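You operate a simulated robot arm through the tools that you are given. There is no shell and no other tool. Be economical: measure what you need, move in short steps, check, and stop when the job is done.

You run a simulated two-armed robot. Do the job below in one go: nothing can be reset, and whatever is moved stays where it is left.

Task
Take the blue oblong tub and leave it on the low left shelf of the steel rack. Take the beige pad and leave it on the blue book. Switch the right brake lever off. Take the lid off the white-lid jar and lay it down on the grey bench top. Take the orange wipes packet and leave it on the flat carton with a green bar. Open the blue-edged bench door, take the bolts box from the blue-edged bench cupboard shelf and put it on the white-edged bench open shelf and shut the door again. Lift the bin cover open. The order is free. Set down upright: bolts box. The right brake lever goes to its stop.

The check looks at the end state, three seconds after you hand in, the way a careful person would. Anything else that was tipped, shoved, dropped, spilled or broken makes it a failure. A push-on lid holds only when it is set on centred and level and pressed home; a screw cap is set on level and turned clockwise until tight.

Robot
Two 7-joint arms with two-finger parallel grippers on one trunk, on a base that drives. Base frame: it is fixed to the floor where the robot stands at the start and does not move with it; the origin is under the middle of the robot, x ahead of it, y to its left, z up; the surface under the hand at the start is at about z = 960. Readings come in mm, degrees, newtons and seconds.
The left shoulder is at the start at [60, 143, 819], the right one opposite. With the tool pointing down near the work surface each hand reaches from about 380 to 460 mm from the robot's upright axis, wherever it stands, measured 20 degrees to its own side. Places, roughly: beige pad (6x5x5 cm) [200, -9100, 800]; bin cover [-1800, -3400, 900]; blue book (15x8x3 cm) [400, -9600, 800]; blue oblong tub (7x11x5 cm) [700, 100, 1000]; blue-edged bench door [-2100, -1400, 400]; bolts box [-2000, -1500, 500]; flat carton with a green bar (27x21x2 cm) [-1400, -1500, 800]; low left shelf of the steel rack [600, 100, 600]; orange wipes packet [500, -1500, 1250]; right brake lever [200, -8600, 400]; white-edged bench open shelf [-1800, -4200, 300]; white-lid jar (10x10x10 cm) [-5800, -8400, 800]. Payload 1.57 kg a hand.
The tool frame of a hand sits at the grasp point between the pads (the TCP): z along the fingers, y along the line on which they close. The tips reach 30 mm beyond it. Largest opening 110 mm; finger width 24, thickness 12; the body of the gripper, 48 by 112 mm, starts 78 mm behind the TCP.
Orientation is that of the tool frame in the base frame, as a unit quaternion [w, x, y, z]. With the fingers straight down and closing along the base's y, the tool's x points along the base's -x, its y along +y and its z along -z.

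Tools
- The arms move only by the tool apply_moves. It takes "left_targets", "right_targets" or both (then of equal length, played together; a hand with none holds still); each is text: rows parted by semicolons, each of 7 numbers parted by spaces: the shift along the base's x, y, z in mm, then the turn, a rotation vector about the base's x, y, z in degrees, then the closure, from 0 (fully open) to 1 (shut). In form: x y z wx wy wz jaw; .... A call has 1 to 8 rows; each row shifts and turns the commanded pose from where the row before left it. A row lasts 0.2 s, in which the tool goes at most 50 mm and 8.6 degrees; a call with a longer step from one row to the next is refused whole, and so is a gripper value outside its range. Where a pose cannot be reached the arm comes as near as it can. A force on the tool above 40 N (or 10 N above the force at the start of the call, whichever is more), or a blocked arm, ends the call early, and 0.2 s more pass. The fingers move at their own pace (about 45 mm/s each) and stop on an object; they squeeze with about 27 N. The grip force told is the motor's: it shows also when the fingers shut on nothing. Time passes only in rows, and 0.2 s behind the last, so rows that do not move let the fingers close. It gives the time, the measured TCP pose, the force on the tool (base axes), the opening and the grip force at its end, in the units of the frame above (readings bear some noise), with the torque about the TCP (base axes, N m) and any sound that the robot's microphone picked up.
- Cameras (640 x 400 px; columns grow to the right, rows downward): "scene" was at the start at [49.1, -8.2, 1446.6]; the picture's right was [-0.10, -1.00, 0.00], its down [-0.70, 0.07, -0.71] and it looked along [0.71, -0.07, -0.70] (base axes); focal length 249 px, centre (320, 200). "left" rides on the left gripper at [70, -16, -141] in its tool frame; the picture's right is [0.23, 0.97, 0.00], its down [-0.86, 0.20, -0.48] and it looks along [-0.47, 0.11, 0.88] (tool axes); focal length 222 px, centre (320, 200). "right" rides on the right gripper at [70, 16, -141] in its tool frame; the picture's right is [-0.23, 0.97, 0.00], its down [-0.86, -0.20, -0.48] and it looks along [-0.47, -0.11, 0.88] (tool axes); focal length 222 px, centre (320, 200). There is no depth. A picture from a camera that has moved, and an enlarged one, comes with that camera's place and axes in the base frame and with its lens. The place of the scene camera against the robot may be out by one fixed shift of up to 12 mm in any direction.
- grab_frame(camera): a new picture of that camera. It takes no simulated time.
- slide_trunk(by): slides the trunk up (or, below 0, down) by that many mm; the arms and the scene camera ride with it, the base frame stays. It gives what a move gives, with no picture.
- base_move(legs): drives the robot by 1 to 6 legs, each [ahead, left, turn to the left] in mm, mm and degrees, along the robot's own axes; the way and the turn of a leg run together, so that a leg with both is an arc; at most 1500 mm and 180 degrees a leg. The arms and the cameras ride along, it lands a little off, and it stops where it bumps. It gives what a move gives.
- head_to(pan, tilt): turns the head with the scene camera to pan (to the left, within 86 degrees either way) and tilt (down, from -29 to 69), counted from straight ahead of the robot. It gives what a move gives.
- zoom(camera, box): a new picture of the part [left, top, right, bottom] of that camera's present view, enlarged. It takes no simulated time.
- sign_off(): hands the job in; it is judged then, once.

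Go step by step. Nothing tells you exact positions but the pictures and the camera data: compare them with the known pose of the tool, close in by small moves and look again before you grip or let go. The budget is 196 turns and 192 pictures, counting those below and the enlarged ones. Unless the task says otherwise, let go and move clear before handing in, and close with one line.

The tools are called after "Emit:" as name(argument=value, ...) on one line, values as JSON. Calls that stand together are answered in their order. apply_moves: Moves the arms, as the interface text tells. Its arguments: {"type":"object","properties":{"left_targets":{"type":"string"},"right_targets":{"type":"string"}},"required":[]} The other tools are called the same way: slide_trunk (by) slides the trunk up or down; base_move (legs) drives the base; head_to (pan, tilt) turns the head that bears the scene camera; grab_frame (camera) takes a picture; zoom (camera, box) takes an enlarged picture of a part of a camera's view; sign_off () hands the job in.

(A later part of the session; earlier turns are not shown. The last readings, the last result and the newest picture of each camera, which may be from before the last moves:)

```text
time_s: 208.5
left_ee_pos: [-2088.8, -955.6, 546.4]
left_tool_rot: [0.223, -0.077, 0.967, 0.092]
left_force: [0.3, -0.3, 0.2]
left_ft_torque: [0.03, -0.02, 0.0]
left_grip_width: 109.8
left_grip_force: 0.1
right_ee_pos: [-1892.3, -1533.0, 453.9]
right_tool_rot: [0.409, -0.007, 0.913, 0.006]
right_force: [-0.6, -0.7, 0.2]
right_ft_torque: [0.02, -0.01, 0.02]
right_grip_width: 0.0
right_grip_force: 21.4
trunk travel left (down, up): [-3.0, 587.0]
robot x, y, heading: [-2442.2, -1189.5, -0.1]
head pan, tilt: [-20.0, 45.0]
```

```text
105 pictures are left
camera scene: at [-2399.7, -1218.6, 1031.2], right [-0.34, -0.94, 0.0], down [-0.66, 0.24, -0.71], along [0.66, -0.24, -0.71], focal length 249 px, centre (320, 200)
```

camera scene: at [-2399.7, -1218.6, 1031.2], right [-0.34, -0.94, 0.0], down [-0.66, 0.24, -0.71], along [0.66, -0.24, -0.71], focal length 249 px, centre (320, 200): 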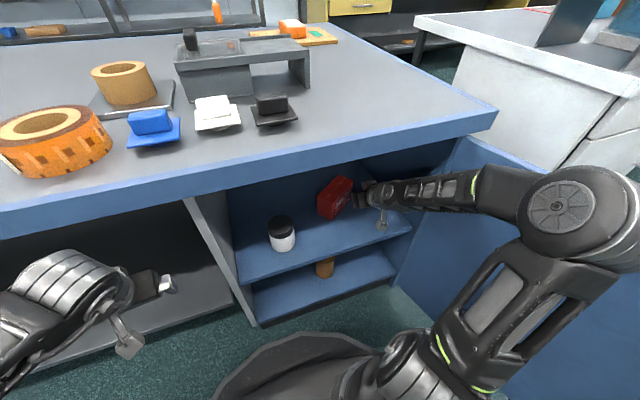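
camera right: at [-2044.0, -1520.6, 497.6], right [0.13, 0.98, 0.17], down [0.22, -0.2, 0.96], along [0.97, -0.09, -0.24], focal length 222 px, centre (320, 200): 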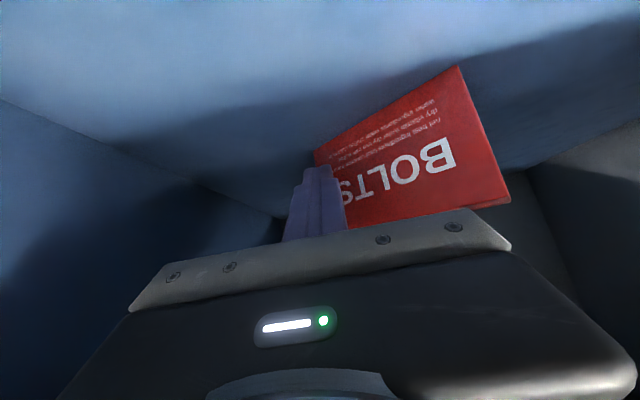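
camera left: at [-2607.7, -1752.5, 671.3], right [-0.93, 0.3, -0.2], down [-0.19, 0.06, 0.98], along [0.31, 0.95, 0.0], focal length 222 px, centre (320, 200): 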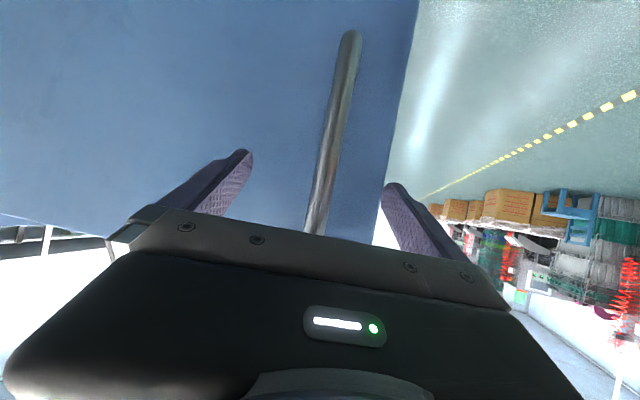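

Now turned ~35° (long axis yaw ≈ -54°, centre ≈ [-1865, -1468]). Backing out, folding the right hand, and swinging the left hand to yaw −50°.

Emit:
base_move(legs=[[-270, 0, 0]])

Emit:
slide_trunk(by=60)

Emit:
apply_moves(left_targets="20 -30 0 0 -3.5 -6 0; 20 -30 0 0 -3.5 -6 0; 20 -30 0 0 -3.5 -6 0; 20 -30 0 0 -3.5 -6 0; 20 -30 0 0 0 -8 0; 10 -30 0 0 0 -8 0; 10 -30 0 0 0 -8 0; 0 0 0 0 0 -8 0", right_targets="-30 0 15 0 8 0 1; -30 0 15 0 8 0 1; -30 0 15 0 8 0 1; -30 0 15 0 8 0 1; -30 0 10 0 6 0 1; 0 0 0 0 0 0 1; 0 0 0 0 0 0 1; 0 0 0 0 0 0 1")

Emit:
grab_frame(camera="left")

Emit:
grab_frame(camera="scene")

```text
time_s: 210.4
left_ee_pos: [-2359.5, -955.3, 546.7]
left_tool_rot: [0.222, -0.078, 0.968, 0.092]
left_force: [0.0, 0.0, 0.8]
left_ft_torque: [-0.03, 0.0, 0.03]
left_grip_width: 109.8
left_grip_force: 0.0
right_ee_pos: [-2162.1, -1530.2, 455.1]
right_tool_rot: [0.409, -0.009, 0.913, 0.008]
right_force: [0.0, -0.2, 0.7]
right_ft_torque: [-0.02, 0.0, 0.02]
right_grip_width: 0.0
right_grip_force: 21.6
trunk travel left (down, up): [-3.0, 587.0]
robot x, y, heading: [-2712.1, -1193.7, -0.1]
head pan, tilt: [-20.0, 45.0]
```

```text
time_s: 211.4
left_ee_pos: [-2358.4, -954.1, 607.4]
left_tool_rot: [0.222, -0.078, 0.967, 0.092]
left_force: [-0.9, 1.3, -0.2]
left_ft_torque: [0.0, -0.01, -0.01]
left_grip_width: 110.2
left_grip_force: 0.1
right_ee_pos: [-2159.3, -1530.3, 513.5]
right_tool_rot: [0.408, -0.009, 0.913, 0.007]
right_force: [0.0, 0.3, -0.7]
right_ft_torque: [-0.04, 0.02, -0.01]
right_grip_width: 0.1
right_grip_force: 21.8
trunk travel left (down, up): [-63.0, 527.0]
robot x, y, heading: [-2712.3, -1190.0, 0.1]
head pan, tilt: [-20.0, 45.0]
```

```text
time_s: 213.2
left_ee_pos: [-2238.6, -1163.3, 613.4]
left_tool_rot: [0.355, 0.341, 0.869, -0.051]
left_force: [-0.6, 0.7, 0.9]
left_ft_torque: [-0.02, 0.0, 0.03]
left_grip_width: 110.1
left_grip_force: 0.2
left hand out of reach, approached as far as the arm can: row 8
right_ee_pos: [-2311.4, -1529.9, 586.0]
right_tool_rot: [0.088, -0.006, 0.996, 0.011]
right_force: [-0.2, -1.5, -0.6]
right_ft_torque: [0.01, 0.01, 0.02]
right_grip_width: 0.2
right_grip_force: 21.5
trunk travel left (down, up): [-63.0, 527.0]
robot x, y, heading: [-2712.7, -1192.4, 0.2]
head pan, tilt: [-20.0, 45.0]
```

```text
104 pictures are left
camera left: at [-2367.7, -1089.6, 669.6], right [0.5, 0.87, 0.0], down [0.29, -0.16, 0.94], along [0.82, -0.47, -0.33], focal length 222 px, centre (320, 200)
```

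left: 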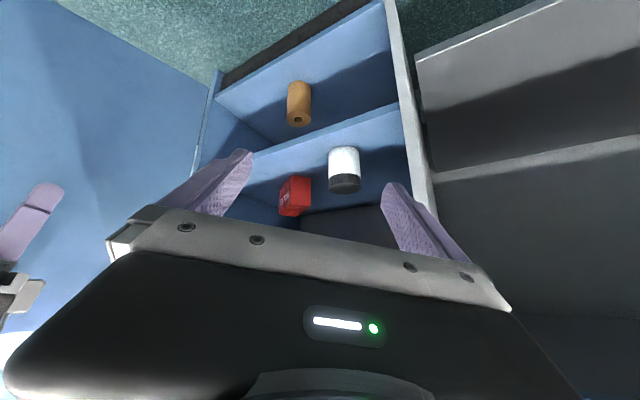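

```text
103 pictures are left
camera scene: at [-2669.6, -1218.6, 1091.2], right [-0.34, -0.94, 0.0], down [-0.66, 0.24, -0.71], along [0.66, -0.24, -0.71], focal length 249 px, centre (320, 200)
```

scene: 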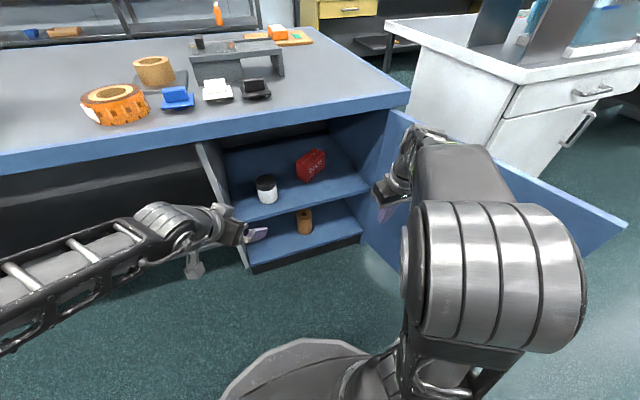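

Levelling the left hand's roll, yawing further and lowering it before entering.

Emit:
apply_moves(left_targets="10 -20 -20 -2.6 1.5 -4 0; 10 -20 -20 -2.6 1.5 -4 0; 10 -20 -20 -2.5 1.4 -4 0; 10 -20 -10 0 0 -4 0; 10 -20 0 0 0 -4 0; 0 0 0 0 0 0 0")

Emit:
base_move(legs=[[130, -40, 0]])

Emit:
grab_frame(camera="left")

Emit:
grab_frame(camera="scene")

```text
time_s: 214.6
left_ee_pos: [-2182.1, -1185.8, 614.4]
left_tool_rot: [0.359, 0.429, 0.818, -0.134]
left_force: [0.3, -0.3, -0.7]
left_ft_torque: [0.0, 0.01, -0.05]
left_grip_width: 110.1
left_grip_force: 0.1
left hand out of reach, approached as far as the arm can: row 1, 2, 4, 5
right_ee_pos: [-2311.7, -1530.1, 584.6]
right_tool_rot: [0.09, -0.006, 0.996, 0.009]
right_force: [-0.4, 0.7, 1.6]
right_ft_torque: [0.0, -0.03, -0.01]
right_grip_width: 0.0
right_grip_force: 21.5
trunk travel left (down, up): [-63.0, 527.0]
robot x, y, heading: [-2712.7, -1186.4, 0.2]
head pan, tilt: [-20.0, 45.0]
```

```text
time_s: 215.9
left_ee_pos: [-2051.7, -1225.0, 614.2]
left_tool_rot: [0.36, 0.428, 0.818, -0.135]
left_force: [0.3, -0.2, -0.9]
left_ft_torque: [0.02, -0.03, 0.01]
left_grip_width: 109.8
left_grip_force: 0.0
right_ee_pos: [-2180.5, -1570.3, 585.4]
right_tool_rot: [0.089, -0.006, 0.996, 0.01]
right_force: [0.5, -0.4, -0.4]
right_ft_torque: [0.01, 0.03, -0.01]
right_grip_width: 0.2
right_grip_force: 20.9
trunk travel left (down, up): [-63.0, 527.0]
robot x, y, heading: [-2582.3, -1229.6, -0.1]
head pan, tilt: [-20.0, 45.0]
```

```text
102 pictures are left
camera left: at [-2158.1, -1117.8, 663.2], right [0.69, 0.72, -0.07], down [0.25, -0.15, 0.96], along [0.68, -0.68, -0.28], focal length 222 px, centre (320, 200)
```

left: 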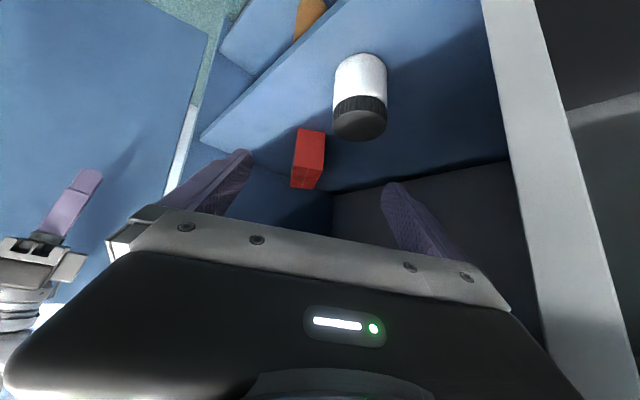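

```text
101 pictures are left
camera scene: at [-2538.9, -1258.2, 1091.2], right [-0.34, -0.94, 0.0], down [-0.66, 0.24, -0.71], along [0.66, -0.24, -0.71], focal length 249 px, centre (320, 200)
```

scene: 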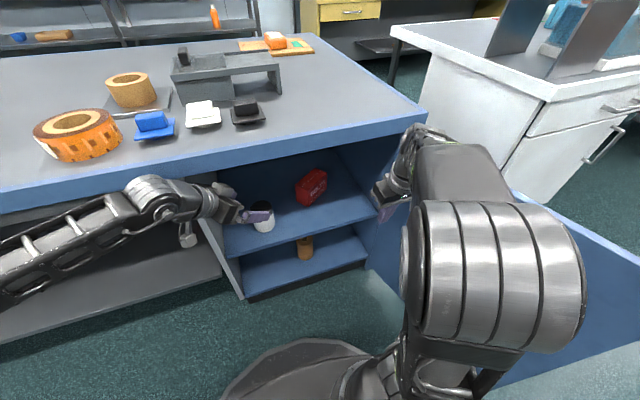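

The box's end faces the left hand nicely. I'll move right first (to stay clear of the white jar), lowering, then go in.

Emit:
apply_moves(left_targets="0 -40 -18 0 0 0 0; 0 -45 -18 0 0 0 0; 5 -45 -18 0 0 0 0; 5 -40 -16 0 0 0 0; 0 0 0 0 0 0 0")

Emit:
grab_frame(camera="left")

Emit:
grab_frame(camera="scene")

```text
time_s: 217.1
left_ee_pos: [-2051.5, -1225.1, 614.5]
left_tool_rot: [0.359, 0.428, 0.819, -0.134]
left_force: [0.1, 0.1, -0.2]
left_ft_torque: [-0.01, 0.02, -0.02]
left_grip_width: 110.3
left_grip_force: 0.0
left hand out of reach, approached as far as the arm can: row 1, 2, 3, 4
right_ee_pos: [-2182.1, -1570.0, 585.7]
right_tool_rot: [0.09, -0.007, 0.996, 0.01]
right_force: [0.4, 0.8, -0.7]
right_ft_torque: [0.0, 0.01, 0.0]
right_grip_width: 0.0
right_grip_force: 21.6
trunk travel left (down, up): [-63.0, 527.0]
robot x, y, heading: [-2584.7, -1228.7, -0.0]
head pan, tilt: [-20.0, 45.0]
```

```text
100 pictures are left
camera left: at [-2158.0, -1117.8, 663.1], right [0.69, 0.72, -0.07], down [0.25, -0.15, 0.96], along [0.68, -0.68, -0.28], focal length 222 px, centre (320, 200)
```

left: 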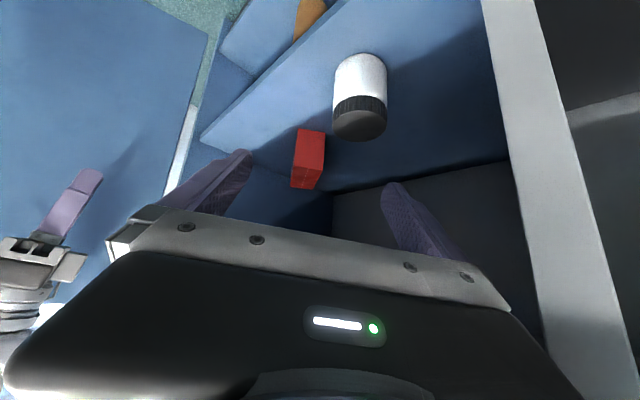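

```text
99 pictures are left
camera scene: at [-2538.8, -1258.2, 1091.2], right [-0.34, -0.94, 0.0], down [-0.67, 0.24, -0.71], along [0.66, -0.24, -0.71], focal length 249 px, centre (320, 200)
```

scene: 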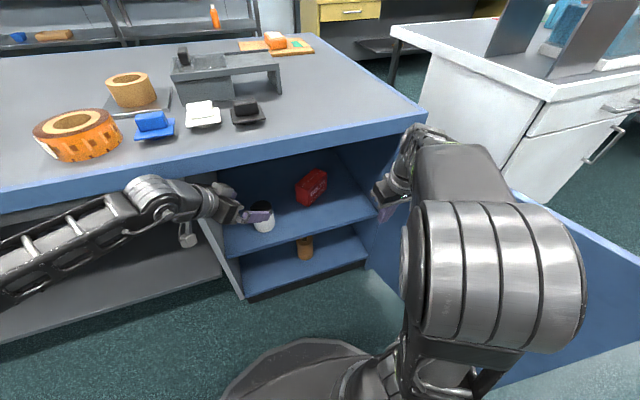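

The arm won't go lower/right from this configuration. I'll back off and test reach in free space by extending further from the body.

Emit:
base_move(legs=[[-220, 0, 0]])

Emit:
apply_moves(left_targets="40 20 0 0 0 0 0; 40 20 0 0 0 0 0; 20 20 0 0 0 0 0; 0 0 0 0 0 0 0; 0 0 0 0 0 0 0")

```text
time_s: 218.8
left_ee_pos: [-2270.6, -1226.2, 613.9]
left_tool_rot: [0.359, 0.428, 0.819, -0.133]
left_force: [-0.2, -0.7, 0.0]
left_ft_torque: [-0.04, -0.01, 0.03]
left_grip_width: 110.1
left_grip_force: 0.1
right_ee_pos: [-2399.4, -1571.3, 584.2]
right_tool_rot: [0.089, -0.006, 0.996, 0.009]
right_force: [0.1, 0.6, 0.5]
right_ft_torque: [-0.02, -0.01, 0.03]
right_grip_width: 0.1
right_grip_force: 21.5
trunk travel left (down, up): [-63.0, 527.0]
robot x, y, heading: [-2802.1, -1232.0, -0.1]
head pan, tilt: [-20.0, 45.0]
```

```text
time_s: 220.0
left_ee_pos: [-2238.5, -1193.2, 606.1]
left_tool_rot: [0.36, 0.425, 0.82, -0.133]
left_force: [0.1, -0.1, 0.4]
left_ft_torque: [-0.02, -0.02, 0.02]
left_grip_width: 109.9
left_grip_force: 0.0
left hand out of reach, approached as far as the arm can: row 1, 2, 3
right_ee_pos: [-2398.4, -1571.1, 584.1]
right_tool_rot: [0.089, -0.007, 0.996, 0.009]
right_force: [0.1, -0.4, -0.7]
right_ft_torque: [-0.02, 0.0, 0.01]
right_grip_width: 0.2
right_grip_force: 21.5
trunk travel left (down, up): [-63.0, 527.0]
robot x, y, heading: [-2805.4, -1228.8, -0.1]
head pan, tilt: [-20.0, 45.0]
```

Left arm can't cross that far with the base limited by the door. New plan: turn the box further with the right hand so its long axis points forward, then grip it with the right hand. Re-posing both arms.

Emit:
apply_moves(left_targets="-36 42 8 0 4 6 0; -36 42 8 0 4 6 0; -36 42 8 0 4 6 0; -36 42 8 0 4 6 0; -36 42 8 0 4 6 0; -36 42 8 0 4 6 0; -36 42 8 0 4 6 0; -36 42 8 0 4 6 0", right_targets="15 0 -15 0 -4.8 0 1; 15 0 -15 0 -4.8 0 1; 15 0 -15 0 -4.8 0 1; 15 0 -15 0 -4.8 0 1; 15 0 -15 0 -4.8 0 1; 15 0 -15 0 -4.8 0 1; 15 0 -15 0 -4.8 0 1; 15 0 -10 0 -4.8 0 1")

Emit:
base_move(legs=[[240, 40, 0]])

Emit:
grab_frame(camera="right")

Emit:
grab_frame(camera="scene")

```text
refused: row 1 steps farther than a row can; nothing moved
```

```text
time_s: 221.5
left_ee_pos: [-2079.3, -1178.2, 604.7]
left_tool_rot: [0.355, 0.437, 0.814, -0.144]
left_force: [-17.9, -7.1, -1.6]
left_ft_torque: [-0.01, -0.19, 0.8]
left_grip_width: 94.2
left_grip_force: 0.0
right_ee_pos: [-2231.0, -1545.9, 585.2]
right_tool_rot: [0.088, -0.004, 0.996, 0.009]
right_force: [0.5, 0.1, 0.2]
right_ft_torque: [0.02, -0.03, -0.01]
right_grip_width: 0.2
right_grip_force: 21.5
trunk travel left (down, up): [-63.0, 527.0]
robot x, y, heading: [-2631.7, -1201.7, -0.4]
head pan, tilt: [-20.0, 45.0]
stopped in leg 1: the force on the tool passed its limit at 53 N (the readings are from after the stop); the commanded pose is now the measured one
```

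```text
98 pictures are left
camera right: at [-2325.0, -1532.9, 712.4], right [0.21, 0.98, 0.06], down [0.76, -0.2, 0.62], along [0.62, -0.09, -0.78], focal length 222 px, centre (320, 200)
```

right: 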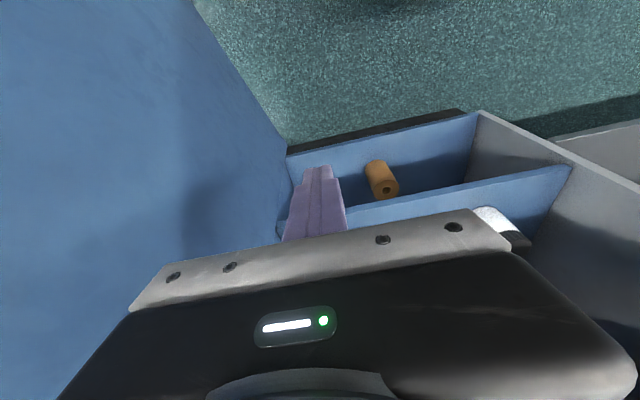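

```text
97 pictures are left
camera scene: at [-2588.0, -1231.5, 1091.2], right [-0.35, -0.94, 0.0], down [-0.66, 0.24, -0.71], along [0.66, -0.24, -0.71], focal length 249 px, centre (320, 200)
```

scene: 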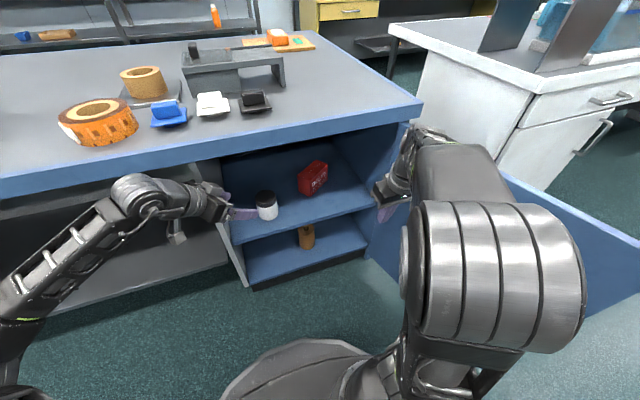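

I mis-sized a step, so the left hand stayed out and its finger touched the cupboard's side wall; nothing else moved. Backing off and redoing with smaller steps.

Emit:
base_move(legs=[[-170, 0, 0]])

Emit:
apply_moves(left_targets="-20 22 0 0 4 6 0; -20 22 0 0 4 6 0; -20 22 0 0 4 6 0; -20 22 0 0 4 6 0; -20 22 0 0 4 6 0; -20 22 0 0 4 6 0; -20 22 0 0 4 6 0; -20 22 0 0 4 6 0", right_targets="15 0 -15 0 -4.8 0 1; 15 0 -15 0 -4.8 0 1; 15 0 -15 0 -4.8 0 1; 15 0 -15 0 -4.8 0 1; 15 0 -15 0 -4.8 0 1; 15 0 -15 0 -4.8 0 1; 15 0 -15 0 -4.8 0 1; 15 0 -10 0 -4.8 0 1")

Emit:
grab_frame(camera="scene")

```text
time_s: 222.9
left_ee_pos: [-2246.7, -1175.6, 605.6]
left_tool_rot: [0.358, 0.434, 0.815, -0.142]
left_force: [0.6, -0.1, 0.0]
left_ft_torque: [-0.01, -0.02, -0.03]
left_grip_width: 110.1
left_grip_force: 0.1
right_ee_pos: [-2400.6, -1544.3, 585.0]
right_tool_rot: [0.089, -0.003, 0.996, 0.008]
right_force: [0.8, -0.5, 0.7]
right_ft_torque: [0.06, 0.02, 0.0]
right_grip_width: 0.0
right_grip_force: 21.6
trunk travel left (down, up): [-63.0, 527.0]
robot x, y, heading: [-2801.3, -1202.9, -0.3]
head pan, tilt: [-20.0, 45.0]
```

```text
time_s: 224.7
left_ee_pos: [-2408.7, -999.2, 606.4]
left_tool_rot: [0.151, 0.015, 0.984, -0.098]
left_force: [0.8, 0.4, 0.2]
left_ft_torque: [-0.01, 0.01, -0.02]
left_grip_width: 110.0
left_grip_force: 0.0
right_ee_pos: [-2281.8, -1543.7, 470.3]
right_tool_rot: [0.412, -0.006, 0.911, 0.007]
right_force: [0.2, 0.3, -0.5]
right_ft_torque: [-0.01, -0.01, -0.07]
right_grip_width: 0.3
right_grip_force: 21.2
trunk travel left (down, up): [-63.0, 527.0]
robot x, y, heading: [-2796.9, -1203.0, -0.3]
head pan, tilt: [-20.0, 45.0]
```

```text
96 pictures are left
camera scene: at [-2757.4, -1230.2, 1091.3], right [-0.35, -0.94, 0.0], down [-0.66, 0.24, -0.71], along [0.66, -0.24, -0.71], focal length 249 px, centre (320, 200)
```

scene: 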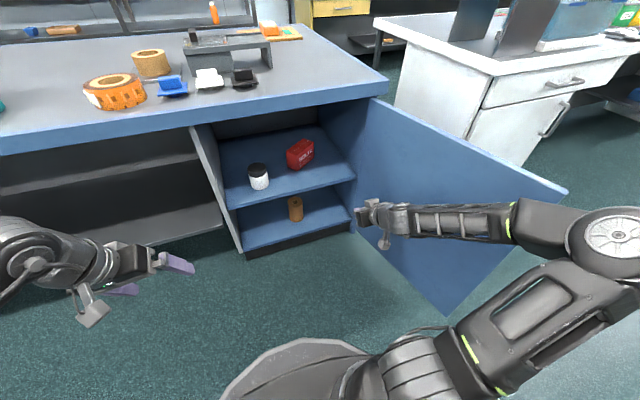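

Testing arm extension in free air, then driving in to push at y≈-1515.

Emit:
apply_moves(right_targets="25 10 -5 0 0 0 1; 25 10 -5 0 0 0 1; 25 9 -3 0 0 0 1; 0 0 0 0 0 0 1")

Emit:
base_move(legs=[[275, 0, 0]])

Emit:
grab_frame(camera="right")

```text
time_s: 225.7
left_ee_pos: [-2407.2, -998.9, 606.5]
left_tool_rot: [0.151, 0.017, 0.984, -0.097]
left_force: [-0.3, 0.3, 0.7]
left_ft_torque: [0.0, -0.03, 0.03]
left_grip_width: 110.0
left_grip_force: 0.0
right_ee_pos: [-2206.5, -1515.1, 457.4]
right_tool_rot: [0.411, -0.007, 0.912, 0.008]
right_force: [0.1, -0.2, 0.7]
right_ft_torque: [-0.01, 0.04, 0.0]
right_grip_width: 0.0
right_grip_force: 21.4
trunk travel left (down, up): [-63.0, 527.0]
robot x, y, heading: [-2799.4, -1202.3, -0.3]
head pan, tilt: [-20.0, 45.0]
```

```text
time_s: 227.7
left_ee_pos: [-2133.4, -998.7, 605.1]
left_tool_rot: [0.152, 0.014, 0.984, -0.097]
left_force: [-0.9, 0.0, -0.1]
left_ft_torque: [0.01, 0.02, -0.02]
left_grip_width: 109.9
left_grip_force: 0.2
right_ee_pos: [-1930.7, -1514.7, 456.7]
right_tool_rot: [0.411, -0.007, 0.912, 0.008]
right_force: [-0.3, -0.1, -0.4]
right_ft_torque: [-0.01, -0.02, 0.0]
right_grip_width: 0.0
right_grip_force: 21.9
trunk travel left (down, up): [-63.0, 527.0]
robot x, y, heading: [-2529.4, -1199.9, -0.0]
head pan, tilt: [-20.0, 45.0]
```

```text
95 pictures are left
camera right: at [-2083.3, -1502.8, 498.7], right [0.13, 0.98, 0.18], down [0.21, -0.2, 0.96], along [0.97, -0.09, -0.23], focal length 222 px, centre (320, 200)
```

right: 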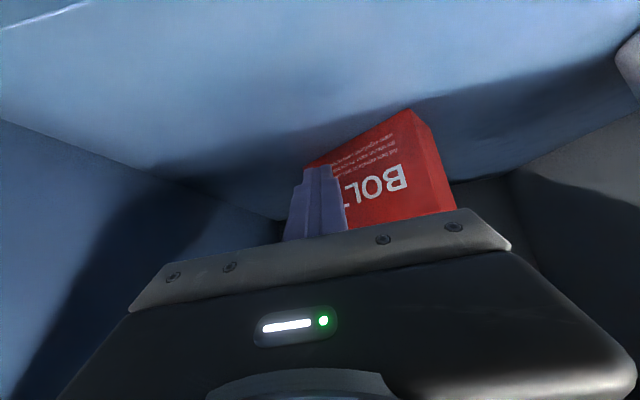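

Contact is ~40 mm ahead. Lowering the left hand under the bench edge, driving 50 mm, then pushing with the arm.

Emit:
apply_moves(left_targets="-10 0 -30 0 0 0 0; -10 0 -30 0 0 0 0; -5 0 -20 0 0 0 0")

Emit:
base_move(legs=[[50, 0, 0]])

Emit:
apply_moves(right_targets="12 0 0 0 0 0 1; 12 0 0 0 0 0 1; 12 0 0 0 0 0 1; 10 0 0 0 0 0 1; 0 0 0 0 0 0 1")

Emit:
grab_frame(camera="right")

Emit:
zoom(camera="scene", box=[220, 130, 460, 280])

```text
time_s: 228.5
left_ee_pos: [-2159.7, -999.3, 526.3]
left_tool_rot: [0.151, 0.016, 0.983, -0.098]
left_force: [0.3, -0.3, 0.1]
left_ft_torque: [-0.02, 0.0, -0.02]
left_grip_width: 109.7
left_grip_force: 0.0
right_ee_pos: [-1931.9, -1514.6, 457.1]
right_tool_rot: [0.412, -0.008, 0.911, 0.009]
right_force: [-0.2, 0.6, 0.3]
right_ft_torque: [0.01, 0.0, 0.04]
right_grip_width: 0.3
right_grip_force: 21.8
trunk travel left (down, up): [-63.0, 527.0]
robot x, y, heading: [-2526.0, -1204.2, -0.2]
head pan, tilt: [-20.0, 45.0]
```

```text
time_s: 229.4
left_ee_pos: [-2108.4, -999.1, 526.7]
left_tool_rot: [0.152, 0.015, 0.984, -0.097]
left_force: [-0.9, -0.5, 0.1]
left_ft_torque: [0.02, -0.01, 0.01]
left_grip_width: 109.7
left_grip_force: 0.0
right_ee_pos: [-1880.6, -1515.5, 456.9]
right_tool_rot: [0.411, -0.008, 0.911, 0.009]
right_force: [-0.3, -0.5, 0.1]
right_ft_torque: [-0.01, 0.01, 0.0]
right_grip_width: 0.0
right_grip_force: 21.0
trunk travel left (down, up): [-63.0, 527.0]
robot x, y, heading: [-2478.3, -1206.2, -0.3]
head pan, tilt: [-20.0, 45.0]
```

```text
time_s: 230.6
left_ee_pos: [-2108.0, -999.6, 526.4]
left_tool_rot: [0.152, 0.015, 0.983, -0.097]
left_force: [-0.6, -0.9, 1.1]
left_ft_torque: [0.0, -0.03, 0.02]
left_grip_width: 109.9
left_grip_force: 0.0
right_ee_pos: [-1834.7, -1513.6, 456.2]
right_tool_rot: [0.412, -0.007, 0.911, 0.008]
right_force: [-0.4, -1.2, -0.3]
right_ft_torque: [-0.02, 0.02, 0.0]
right_grip_width: 0.0
right_grip_force: 20.9
trunk travel left (down, up): [-63.0, 527.0]
robot x, y, heading: [-2477.9, -1204.0, -0.0]
head pan, tilt: [-20.0, 45.0]
```

```text
94 pictures are left
camera right: at [-1987.4, -1503.1, 498.7], right [0.13, 0.98, 0.18], down [0.21, -0.2, 0.96], along [0.97, -0.09, -0.23], focal length 222 px, centre (320, 200)
```

right: 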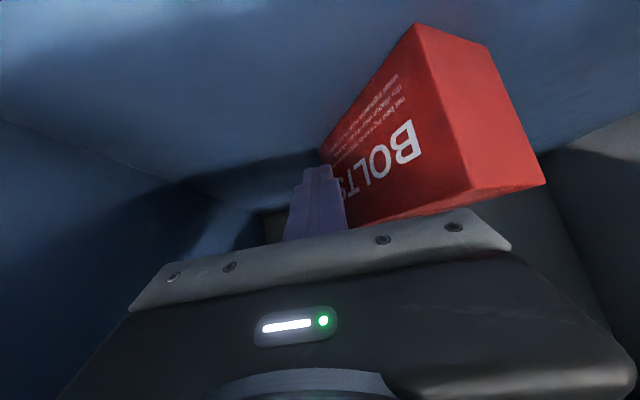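

```text
2.67 times, centred on (340, 205) of scene
camera zoom: at [-2432.5, -1231.2, 1091.2], right [-0.34, -0.94, 0.0], down [-0.66, 0.24, -0.71], along [0.66, -0.24, -0.71], focal length 663 px, centre (267, 187)
```

zoom: 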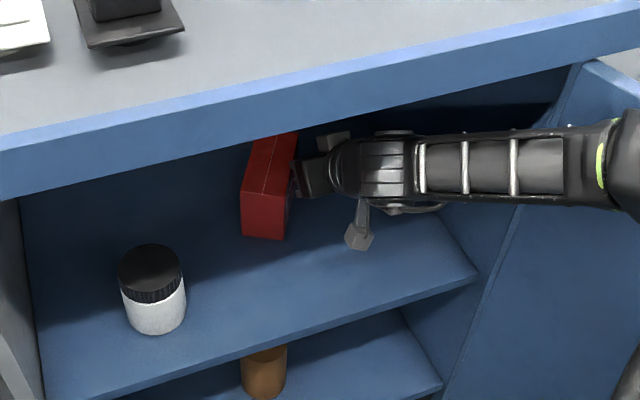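

Long axis now points at yaw ≈ -30°, centre ≈ [-1831, -1455]. Retracting the right hand, opening, yawing −12° and coming back above the box.

Emit:
apply_moves(right_targets="-40 0 0 0 0 0 1; -40 0 10 0 0 0 1; -25 10 20 0 0 0 0; 0 15 20 0 0 -4 0; 0 20 15 0 0 -4 0; 0 18 0 0 0 -4 0; 0 0 0 0 0 0 0")

Emit:
grab_frame(camera="right")

```text
time_s: 232.2
left_ee_pos: [-2108.3, -998.9, 525.6]
left_tool_rot: [0.152, 0.016, 0.984, -0.097]
left_force: [0.7, 0.1, 0.0]
left_ft_torque: [0.01, -0.02, 0.0]
left_grip_width: 109.8
left_grip_force: 0.0
right_ee_pos: [-1941.7, -1451.5, 522.8]
right_tool_rot: [0.409, 0.088, 0.908, -0.035]
right_force: [0.5, 0.2, 0.4]
right_ft_torque: [0.01, -0.04, 0.01]
right_grip_width: 103.9
right_grip_force: 0.1
trunk travel left (down, up): [-63.0, 527.0]
robot x, y, heading: [-2476.9, -1205.6, 0.1]
head pan, tilt: [-20.0, 45.0]
```

```text
92 pictures are left
camera right: at [-2087.3, -1407.7, 564.2], right [0.33, 0.93, 0.18], down [0.16, -0.24, 0.96], along [0.93, -0.29, -0.23], focal length 222 px, centre (320, 200)
```

right: 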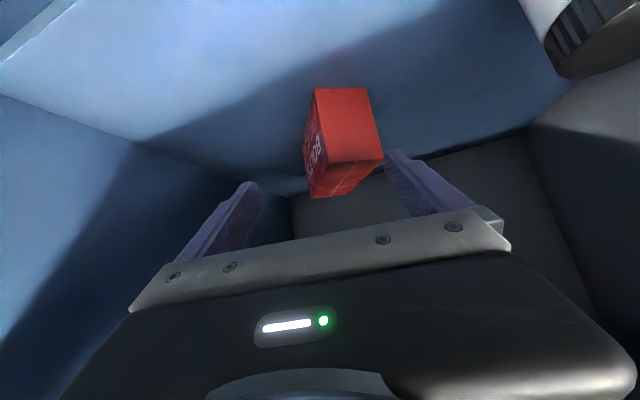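

Well aligned. Moving forward above the box, then down around it.

Emit:
apply_moves(right_targets="30 1 0 0 0 -2 0; 35 1 0 0 0 -2 0; 35 1 0 0 0 0 0; 0 0 0 0 0 0 0")

Emit:
grab_frame(camera="right")

Emit:
zoom(camera="scene", box=[220, 130, 460, 280])

```text
time_s: 233.2
left_ee_pos: [-2109.1, -1000.3, 527.1]
left_tool_rot: [0.152, 0.015, 0.984, -0.098]
left_force: [0.0, -0.8, -0.4]
left_ft_torque: [0.01, -0.02, 0.02]
left_grip_width: 110.1
left_grip_force: 0.0
right_ee_pos: [-1840.4, -1449.5, 521.5]
right_tool_rot: [0.409, 0.119, 0.904, -0.049]
right_force: [-0.2, 0.4, 0.1]
right_ft_torque: [-0.02, 0.0, 0.0]
right_grip_width: 110.1
right_grip_force: 0.0
trunk travel left (down, up): [-63.0, 527.0]
robot x, y, heading: [-2476.6, -1203.4, -0.2]
head pan, tilt: [-20.0, 45.0]
```

```text
91 pictures are left
camera right: at [-1982.9, -1395.0, 563.0], right [0.39, 0.9, 0.18], down [0.15, -0.25, 0.96], along [0.91, -0.35, -0.23], focal length 222 px, centre (320, 200)
```

right: 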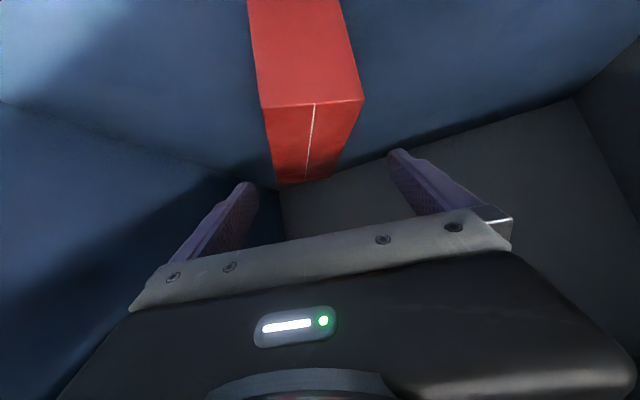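

```text
2.67 times, centred on (340, 205) of scene
camera zoom: at [-2432.5, -1231.2, 1091.2], right [-0.34, -0.94, 0.0], down [-0.66, 0.24, -0.71], along [0.66, -0.24, -0.71], focal length 663 px, centre (267, 187)
```

zoom: 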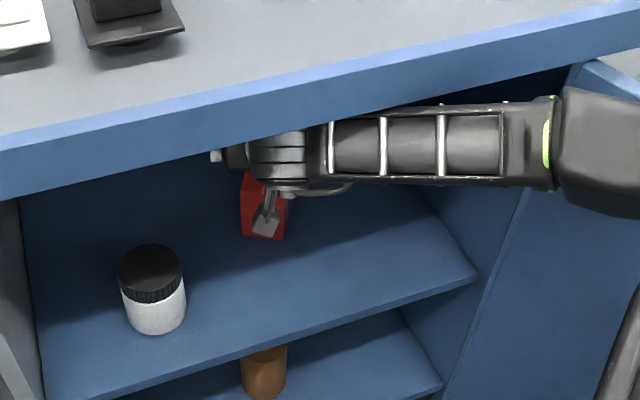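

Slight lateral correction, then down around the box.

Emit:
apply_moves(right_targets="-1 -6 -20 0 0 0 0; 0 0 -25 0 0 0 0; 0 0 -20 0 0 0 0; 0 0 -15 0 0 0 0; 0 0 0 0 0 0 0")

Emit:
grab_frame(camera="right")

```text
time_s: 234.4
left_ee_pos: [-2109.2, -998.1, 528.0]
left_tool_rot: [0.152, 0.014, 0.983, -0.099]
left_force: [-0.3, 0.4, -0.5]
left_ft_torque: [0.01, 0.03, -0.01]
left_grip_width: 110.2
left_grip_force: 0.1
right_ee_pos: [-1841.4, -1452.5, 444.8]
right_tool_rot: [0.411, 0.118, 0.902, -0.05]
right_force: [0.5, 0.1, 0.3]
right_ft_torque: [-0.01, 0.03, -0.02]
right_grip_width: 109.9
right_grip_force: 0.1
trunk travel left (down, up): [-63.0, 527.0]
robot x, y, heading: [-2479.0, -1199.7, -0.3]
head pan, tilt: [-20.0, 45.0]
```

```text
89 pictures are left
camera right: at [-1984.7, -1399.1, 486.3], right [0.39, 0.9, 0.18], down [0.14, -0.25, 0.96], along [0.91, -0.35, -0.23], focal length 222 px, centre (320, 200)
```

right: 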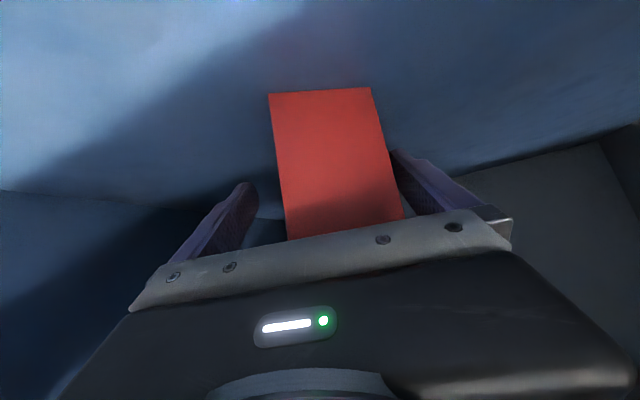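

Fingers straddle the box. Closing and lifting.

Emit:
apply_moves(right_targets="0 0 0 0 0 0 1; 0 0 0 0 0 0 1; 0 0 0 0 0 0 1; 0 0 0 0 0 0 1; 0 0 0 0 0 0 1; 0 0 12 0 0 0 1; 0 0 18 0 0 0 1; 0 0 20 0 0 0 1")

Emit:
grab_frame(camera="right")

Emit:
grab_frame(camera="scene")

```text
time_s: 236.2
left_ee_pos: [-2107.3, -1001.8, 527.5]
left_tool_rot: [0.151, 0.015, 0.984, -0.097]
left_force: [0.3, 0.7, 0.4]
left_ft_torque: [-0.03, -0.01, 0.02]
left_grip_width: 110.1
left_grip_force: 0.1
right_ee_pos: [-1841.3, -1455.8, 491.6]
right_tool_rot: [0.409, 0.12, 0.903, -0.05]
right_force: [-0.1, 0.2, -2.4]
right_ft_torque: [0.01, 0.04, 0.0]
right_grip_width: 57.4
right_grip_force: 27.1
trunk travel left (down, up): [-63.0, 527.0]
robot x, y, heading: [-2477.5, -1201.3, -0.1]
head pan, tilt: [-20.0, 45.0]
```

```text
88 pictures are left
camera right: at [-1983.5, -1403.1, 533.7], right [0.4, 0.9, 0.18], down [0.15, -0.25, 0.96], along [0.91, -0.35, -0.23], focal length 222 px, centre (320, 200)
```

right: 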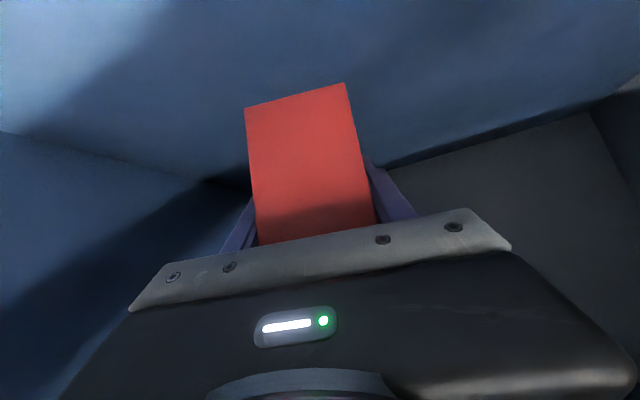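

```text
87 pictures are left
camera scene: at [-2431.9, -1232.5, 1091.5], right [-0.34, -0.94, 0.0], down [-0.66, 0.24, -0.71], along [0.66, -0.24, -0.71], focal length 249 px, centre (320, 200)
```

scene: 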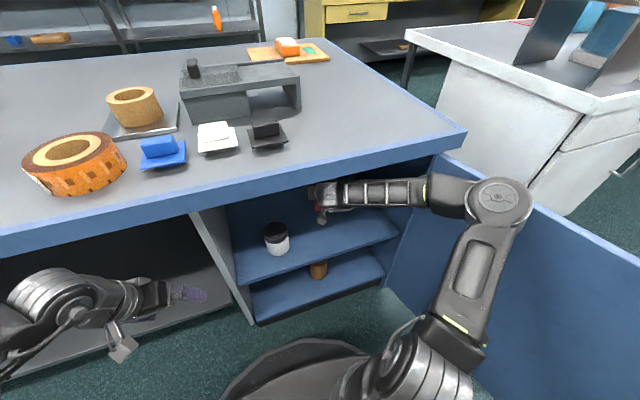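

The box is held. Backing straight out of the cupboard and drawing the right hand closer.

Emit:
base_move(legs=[[-560, 0, 0]])

Emit:
apply_moves(right_targets="-30 0 10 0 0 0 1; -30 0 10 0 0 0 1; -30 0 10 0 0 0 1; -20 0 10 0 0 0 1; 0 0 0 0 0 4 1; 0 0 0 0 0 4 1; 0 0 0 0 0 4 1; 0 0 0 0 0 0 1", left_targets="20 0 10 0 -6 0 1; 20 0 10 0 -6 0 1; 20 0 10 0 -6 0 1; 20 0 10 0 -6 0 1; 20 0 10 0 -6 0 1; 10 0 0 0 0 0 1; 0 0 0 0 0 0 1; 0 0 0 0 0 0 1")

Emit:
grab_frame(camera="scene")

```text
time_s: 239.4
left_ee_pos: [-2671.9, -997.8, 526.5]
left_tool_rot: [0.152, 0.015, 0.984, -0.097]
left_force: [-0.6, 0.1, 0.2]
left_ft_torque: [0.01, 0.0, -0.03]
left_grip_width: 110.1
left_grip_force: 0.1
right_ee_pos: [-2403.3, -1452.8, 492.2]
right_tool_rot: [0.408, 0.119, 0.904, -0.049]
right_force: [-0.7, 0.2, -2.6]
right_ft_torque: [0.02, 0.01, -0.01]
right_grip_width: 57.9
right_grip_force: 27.3
trunk travel left (down, up): [-63.0, 527.0]
robot x, y, heading: [-3041.1, -1199.6, -0.2]
head pan, tilt: [-20.0, 45.0]
```

```text
time_s: 241.2
left_ee_pos: [-2561.3, -999.2, 577.4]
left_tool_rot: [0.4, 0.039, 0.911, -0.09]
left_force: [0.7, -0.3, 0.3]
left_ft_torque: [0.01, 0.0, 0.0]
left_grip_width: 0.0
left_grip_force: 21.0
right_ee_pos: [-2512.8, -1452.5, 531.7]
right_tool_rot: [0.412, 0.023, 0.911, -0.006]
right_force: [0.7, 0.2, -1.3]
right_ft_torque: [0.02, 0.01, 0.0]
right_grip_width: 57.9
right_grip_force: 27.1
trunk travel left (down, up): [-63.0, 527.0]
robot x, y, heading: [-3041.5, -1202.4, -0.0]
head pan, tilt: [-20.0, 45.0]
```

```text
86 pictures are left
camera scene: at [-2995.0, -1230.3, 1091.2], right [-0.34, -0.94, 0.0], down [-0.66, 0.24, -0.71], along [0.66, -0.24, -0.71], focal length 249 px, centre (320, 200)
```

scene: 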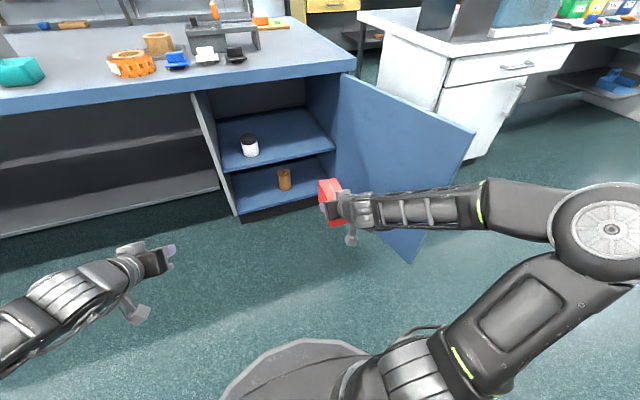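

Going around the door's end to its outer side with the left hand closed as a pusher.

Emit:
base_move(legs=[[-220, 0, 0], [0, -900, 0], [340, 0, 0]])

Emit:
head_to(pan=25, tilt=45)

Emit:
grab_frame(camera="scene")

```text
time_s: 249.1
left_ee_pos: [-2447.5, -1912.3, 577.0]
left_tool_rot: [0.4, 0.044, 0.911, -0.092]
left_force: [-0.1, 0.1, 0.1]
left_ft_torque: [-0.03, 0.0, 0.02]
left_grip_width: 0.1
left_grip_force: 20.9
right_ee_pos: [-2405.3, -2365.4, 532.1]
right_tool_rot: [0.412, 0.029, 0.911, -0.008]
right_force: [0.2, -0.1, -1.5]
right_ft_torque: [-0.01, 0.03, 0.01]
right_grip_width: 57.7
right_grip_force: 27.2
trunk travel left (down, up): [-63.0, 527.0]
robot x, y, heading: [-2929.6, -2109.7, -0.5]
head pan, tilt: [-20.0, 45.0]
```

```text
time_s: 250.2
left_ee_pos: [-2445.0, -1911.2, 577.6]
left_tool_rot: [0.401, 0.044, 0.911, -0.092]
left_force: [-0.7, -0.9, 0.0]
left_ft_torque: [0.01, 0.01, 0.01]
left_grip_width: 0.0
left_grip_force: 21.7
right_ee_pos: [-2403.3, -2365.0, 530.9]
right_tool_rot: [0.412, 0.029, 0.911, -0.008]
right_force: [0.3, -0.4, -2.2]
right_ft_torque: [0.01, 0.0, 0.01]
right_grip_width: 57.6
right_grip_force: 26.8
trunk travel left (down, up): [-63.0, 527.0]
robot x, y, heading: [-2927.2, -2110.1, -0.9]
head pan, tilt: [25.0, 45.0]
```

```text
85 pictures are left
camera scene: at [-2884.9, -2075.3, 1091.2], right [0.41, -0.91, 0.0], down [-0.64, -0.29, -0.71], along [0.64, 0.29, -0.71], focal length 249 px, centre (320, 200)
```

scene: 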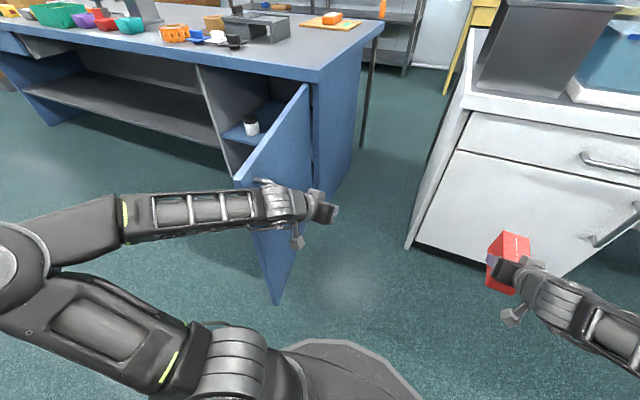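

I'll yaw the left hand outward so the fingertips lead, then push the door sideways with base motion.

Emit:
apply_moves(left_targets="10 5 0 0 0 8 1; 10 5 0 0 0 8 1; 10 5 0 0 0 8 1; 10 5 0 0 0 6 1; 0 0 0 0 0 0 1")

Emit:
base_move(legs=[[0, 330, 0], [0, 200, 0]])

Emit:
grab_frame(camera="scene")

```text
time_s: 251.4
left_ee_pos: [-2406.6, -1890.5, 577.0]
left_tool_rot: [0.41, -0.194, 0.891, 0.015]
left_force: [0.0, 0.1, 1.1]
left_ft_torque: [-0.01, 0.02, -0.05]
left_grip_width: 0.3
left_grip_force: 21.0
right_ee_pos: [-2403.0, -2365.2, 530.4]
right_tool_rot: [0.412, 0.029, 0.911, -0.008]
right_force: [0.9, -0.5, -1.4]
right_ft_torque: [-0.03, 0.0, 0.01]
right_grip_width: 57.8
right_grip_force: 27.3
trunk travel left (down, up): [-63.0, 527.0]
robot x, y, heading: [-2926.8, -2106.2, -0.6]
head pan, tilt: [25.0, 45.0]
```

```text
time_s: 254.7
left_ee_pos: [-2401.6, -1363.3, 575.7]
left_tool_rot: [0.411, -0.194, 0.891, 0.015]
left_force: [-0.5, -0.1, -0.4]
left_ft_torque: [0.01, 0.01, -0.03]
left_grip_width: 0.0
left_grip_force: 21.3
right_ee_pos: [-2397.4, -1837.4, 531.6]
right_tool_rot: [0.411, 0.028, 0.911, -0.008]
right_force: [0.5, -0.2, -1.9]
right_ft_torque: [0.0, 0.01, -0.02]
right_grip_width: 58.0
right_grip_force: 27.8
trunk travel left (down, up): [-63.0, 527.0]
robot x, y, heading: [-2920.0, -1579.8, -0.5]
head pan, tilt: [25.0, 45.0]
```

```text
84 pictures are left
camera scene: at [-2879.5, -1547.4, 1091.2], right [0.41, -0.91, 0.0], down [-0.64, -0.29, -0.71], along [0.64, 0.29, -0.71], focal length 249 px, centre (320, 200)
```

scene: 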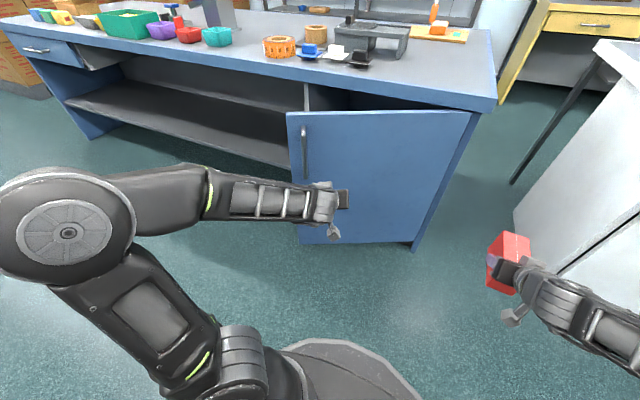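

The door swung to ~25°. Now pushing it shut by driving ahead.

Emit:
base_move(legs=[[240, 0, 0]])

Emit:
grab_frame(camera="scene")

```text
time_s: 256.5
left_ee_pos: [-2161.6, -1366.2, 576.9]
left_tool_rot: [0.41, -0.193, 0.891, 0.014]
left_force: [0.8, -0.9, 0.7]
left_ft_torque: [0.02, 0.02, -0.01]
left_grip_width: 0.0
left_grip_force: 21.4
right_ee_pos: [-2158.3, -1840.2, 531.7]
right_tool_rot: [0.411, 0.029, 0.911, -0.009]
right_force: [0.1, -0.1, -1.3]
right_ft_torque: [-0.03, -0.01, -0.01]
right_grip_width: 58.0
right_grip_force: 27.3
trunk travel left (down, up): [-63.0, 527.0]
robot x, y, heading: [-2681.2, -1584.5, -0.8]
head pan, tilt: [25.0, 45.0]
```

```text
83 pictures are left
camera scene: at [-2639.6, -1550.1, 1091.2], right [0.41, -0.91, 0.0], down [-0.64, -0.29, -0.71], along [0.64, 0.29, -0.71], focal length 249 px, centre (320, 200)
```

scene: 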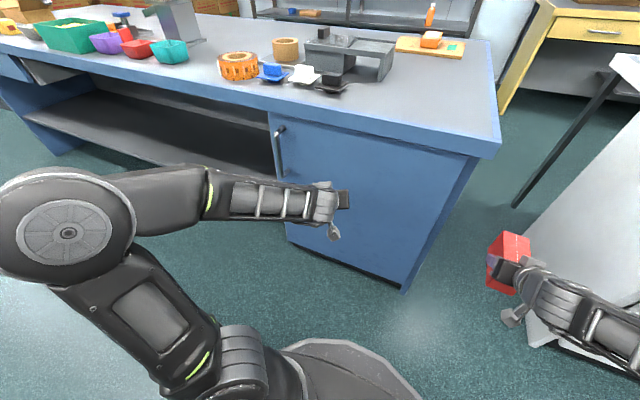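

Nearly shut. A little further until it resists.

Emit:
base_move(legs=[[50, 0, 0]])

Emit:
apply_moves(left_targets="8 0 0 0 0 0 1; 8 0 0 0 0 0 1; 8 0 0 0 0 0 1; 6 0 0 0 0 0 1; 6 0 0 0 0 0 1")

Emit:
zoom(camera="scene", box=[220, 60, 520, 260])

```text
time_s: 257.4
left_ee_pos: [-2111.2, -1365.9, 576.0]
left_tool_rot: [0.411, -0.193, 0.891, 0.014]
left_force: [-0.5, -0.1, -0.1]
left_ft_torque: [0.0, 0.0, 0.0]
left_grip_width: 0.0
left_grip_force: 21.3
right_ee_pos: [-2108.4, -1840.5, 532.3]
right_tool_rot: [0.412, 0.029, 0.911, -0.008]
right_force: [0.5, -0.6, -1.4]
right_ft_torque: [0.0, 0.02, -0.01]
right_grip_width: 57.9
right_grip_force: 26.8
trunk travel left (down, up): [-63.0, 527.0]
robot x, y, heading: [-2632.7, -1587.1, -0.6]
head pan, tilt: [25.0, 45.0]
```

```text
time_s: 258.0
left_ee_pos: [-2101.8, -1367.1, 577.1]
left_tool_rot: [0.408, -0.195, 0.892, 0.015]
left_force: [-24.6, -1.7, 15.0]
left_ft_torque: [-0.03, -0.22, -0.02]
left_grip_width: 0.1
left_grip_force: 21.2
right_ee_pos: [-2108.4, -1840.0, 532.5]
right_tool_rot: [0.412, 0.028, 0.911, -0.008]
right_force: [-0.3, -0.2, -1.5]
right_ft_torque: [-0.02, 0.01, 0.03]
right_grip_width: 58.0
right_grip_force: 27.4
trunk travel left (down, up): [-63.0, 527.0]
robot x, y, heading: [-2631.3, -1585.1, -0.9]
head pan, tilt: [25.0, 45.0]
stopped in row 2 (left hand): the force on the tool passed its limit at 55 N (the readings are from after the stop); the commanded pose is now the measured one
```

```text
2.00 times, centred on (370, 160) of scene
camera zoom: at [-2592.9, -1551.0, 1091.6], right [0.41, -0.91, 0.0], down [-0.64, -0.29, -0.71], along [0.65, 0.29, -0.71], focal length 497 px, centre (220, 280)
```

zoom: 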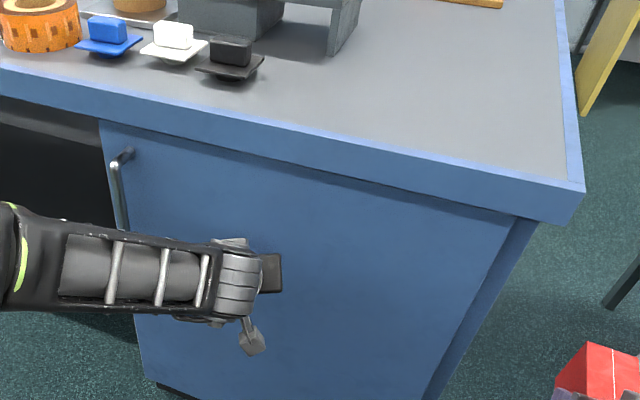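

Door is shut against its stop. Backing off and driving along to the white-edged bench's open shelf.

Emit:
base_move(legs=[[-340, 0, 0.9], [0, -1200, 0], [0, -1100, 0]])

Emit:
head_to(pan=0, tilt=35)

Emit:
grab_frame(camera="scene")

```text
time_s: 271.1
left_ee_pos: [-2423.6, -3641.2, 574.6]
left_tool_rot: [0.408, -0.201, 0.89, 0.018]
left_force: [0.0, 0.4, 1.3]
left_ft_torque: [-0.02, 0.03, -0.02]
left_grip_width: 0.1
left_grip_force: 21.2
right_ee_pos: [-2425.1, -4115.0, 531.2]
right_tool_rot: [0.411, 0.02, 0.911, -0.005]
right_force: [0.6, 0.1, -1.7]
right_ft_torque: [0.0, -0.01, -0.02]
right_grip_width: 57.9
right_grip_force: 27.3
trunk travel left (down, up): [-63.0, 527.0]
robot x, y, heading: [-2955.0, -3867.5, 0.5]
head pan, tilt: [25.0, 45.0]
```

```text
time_s: 272.0
left_ee_pos: [-2425.3, -3641.8, 575.6]
left_tool_rot: [0.407, -0.202, 0.89, 0.019]
left_force: [-0.3, -0.1, 0.3]
left_ft_torque: [0.0, 0.0, 0.02]
left_grip_width: 0.1
left_grip_force: 21.5
right_ee_pos: [-2423.9, -4116.0, 530.6]
right_tool_rot: [0.411, 0.02, 0.912, -0.005]
right_force: [-0.4, 0.2, -2.6]
right_ft_torque: [0.0, -0.01, 0.0]
right_grip_width: 57.7
right_grip_force: 26.7
trunk travel left (down, up): [-63.0, 527.0]
robot x, y, heading: [-2953.4, -3867.8, 0.1]
head pan, tilt: [0.0, 35.0]
```

```text
81 pictures are left
camera scene: at [-2896.8, -3868.3, 1106.0], right [0.01, -1.0, 0.0], down [-0.57, 0.0, -0.82], along [0.82, 0.01, -0.57], focal length 249 px, centre (320, 200)
```

scene: 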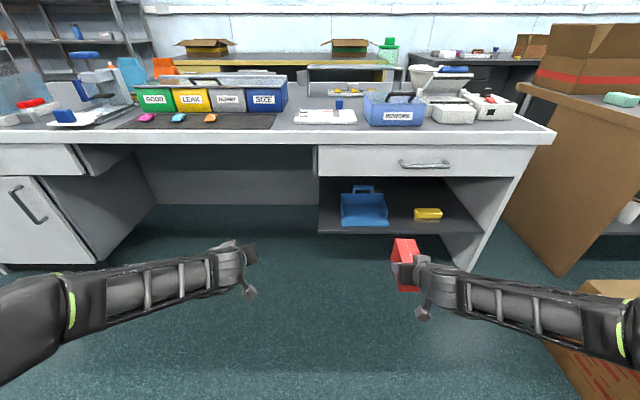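

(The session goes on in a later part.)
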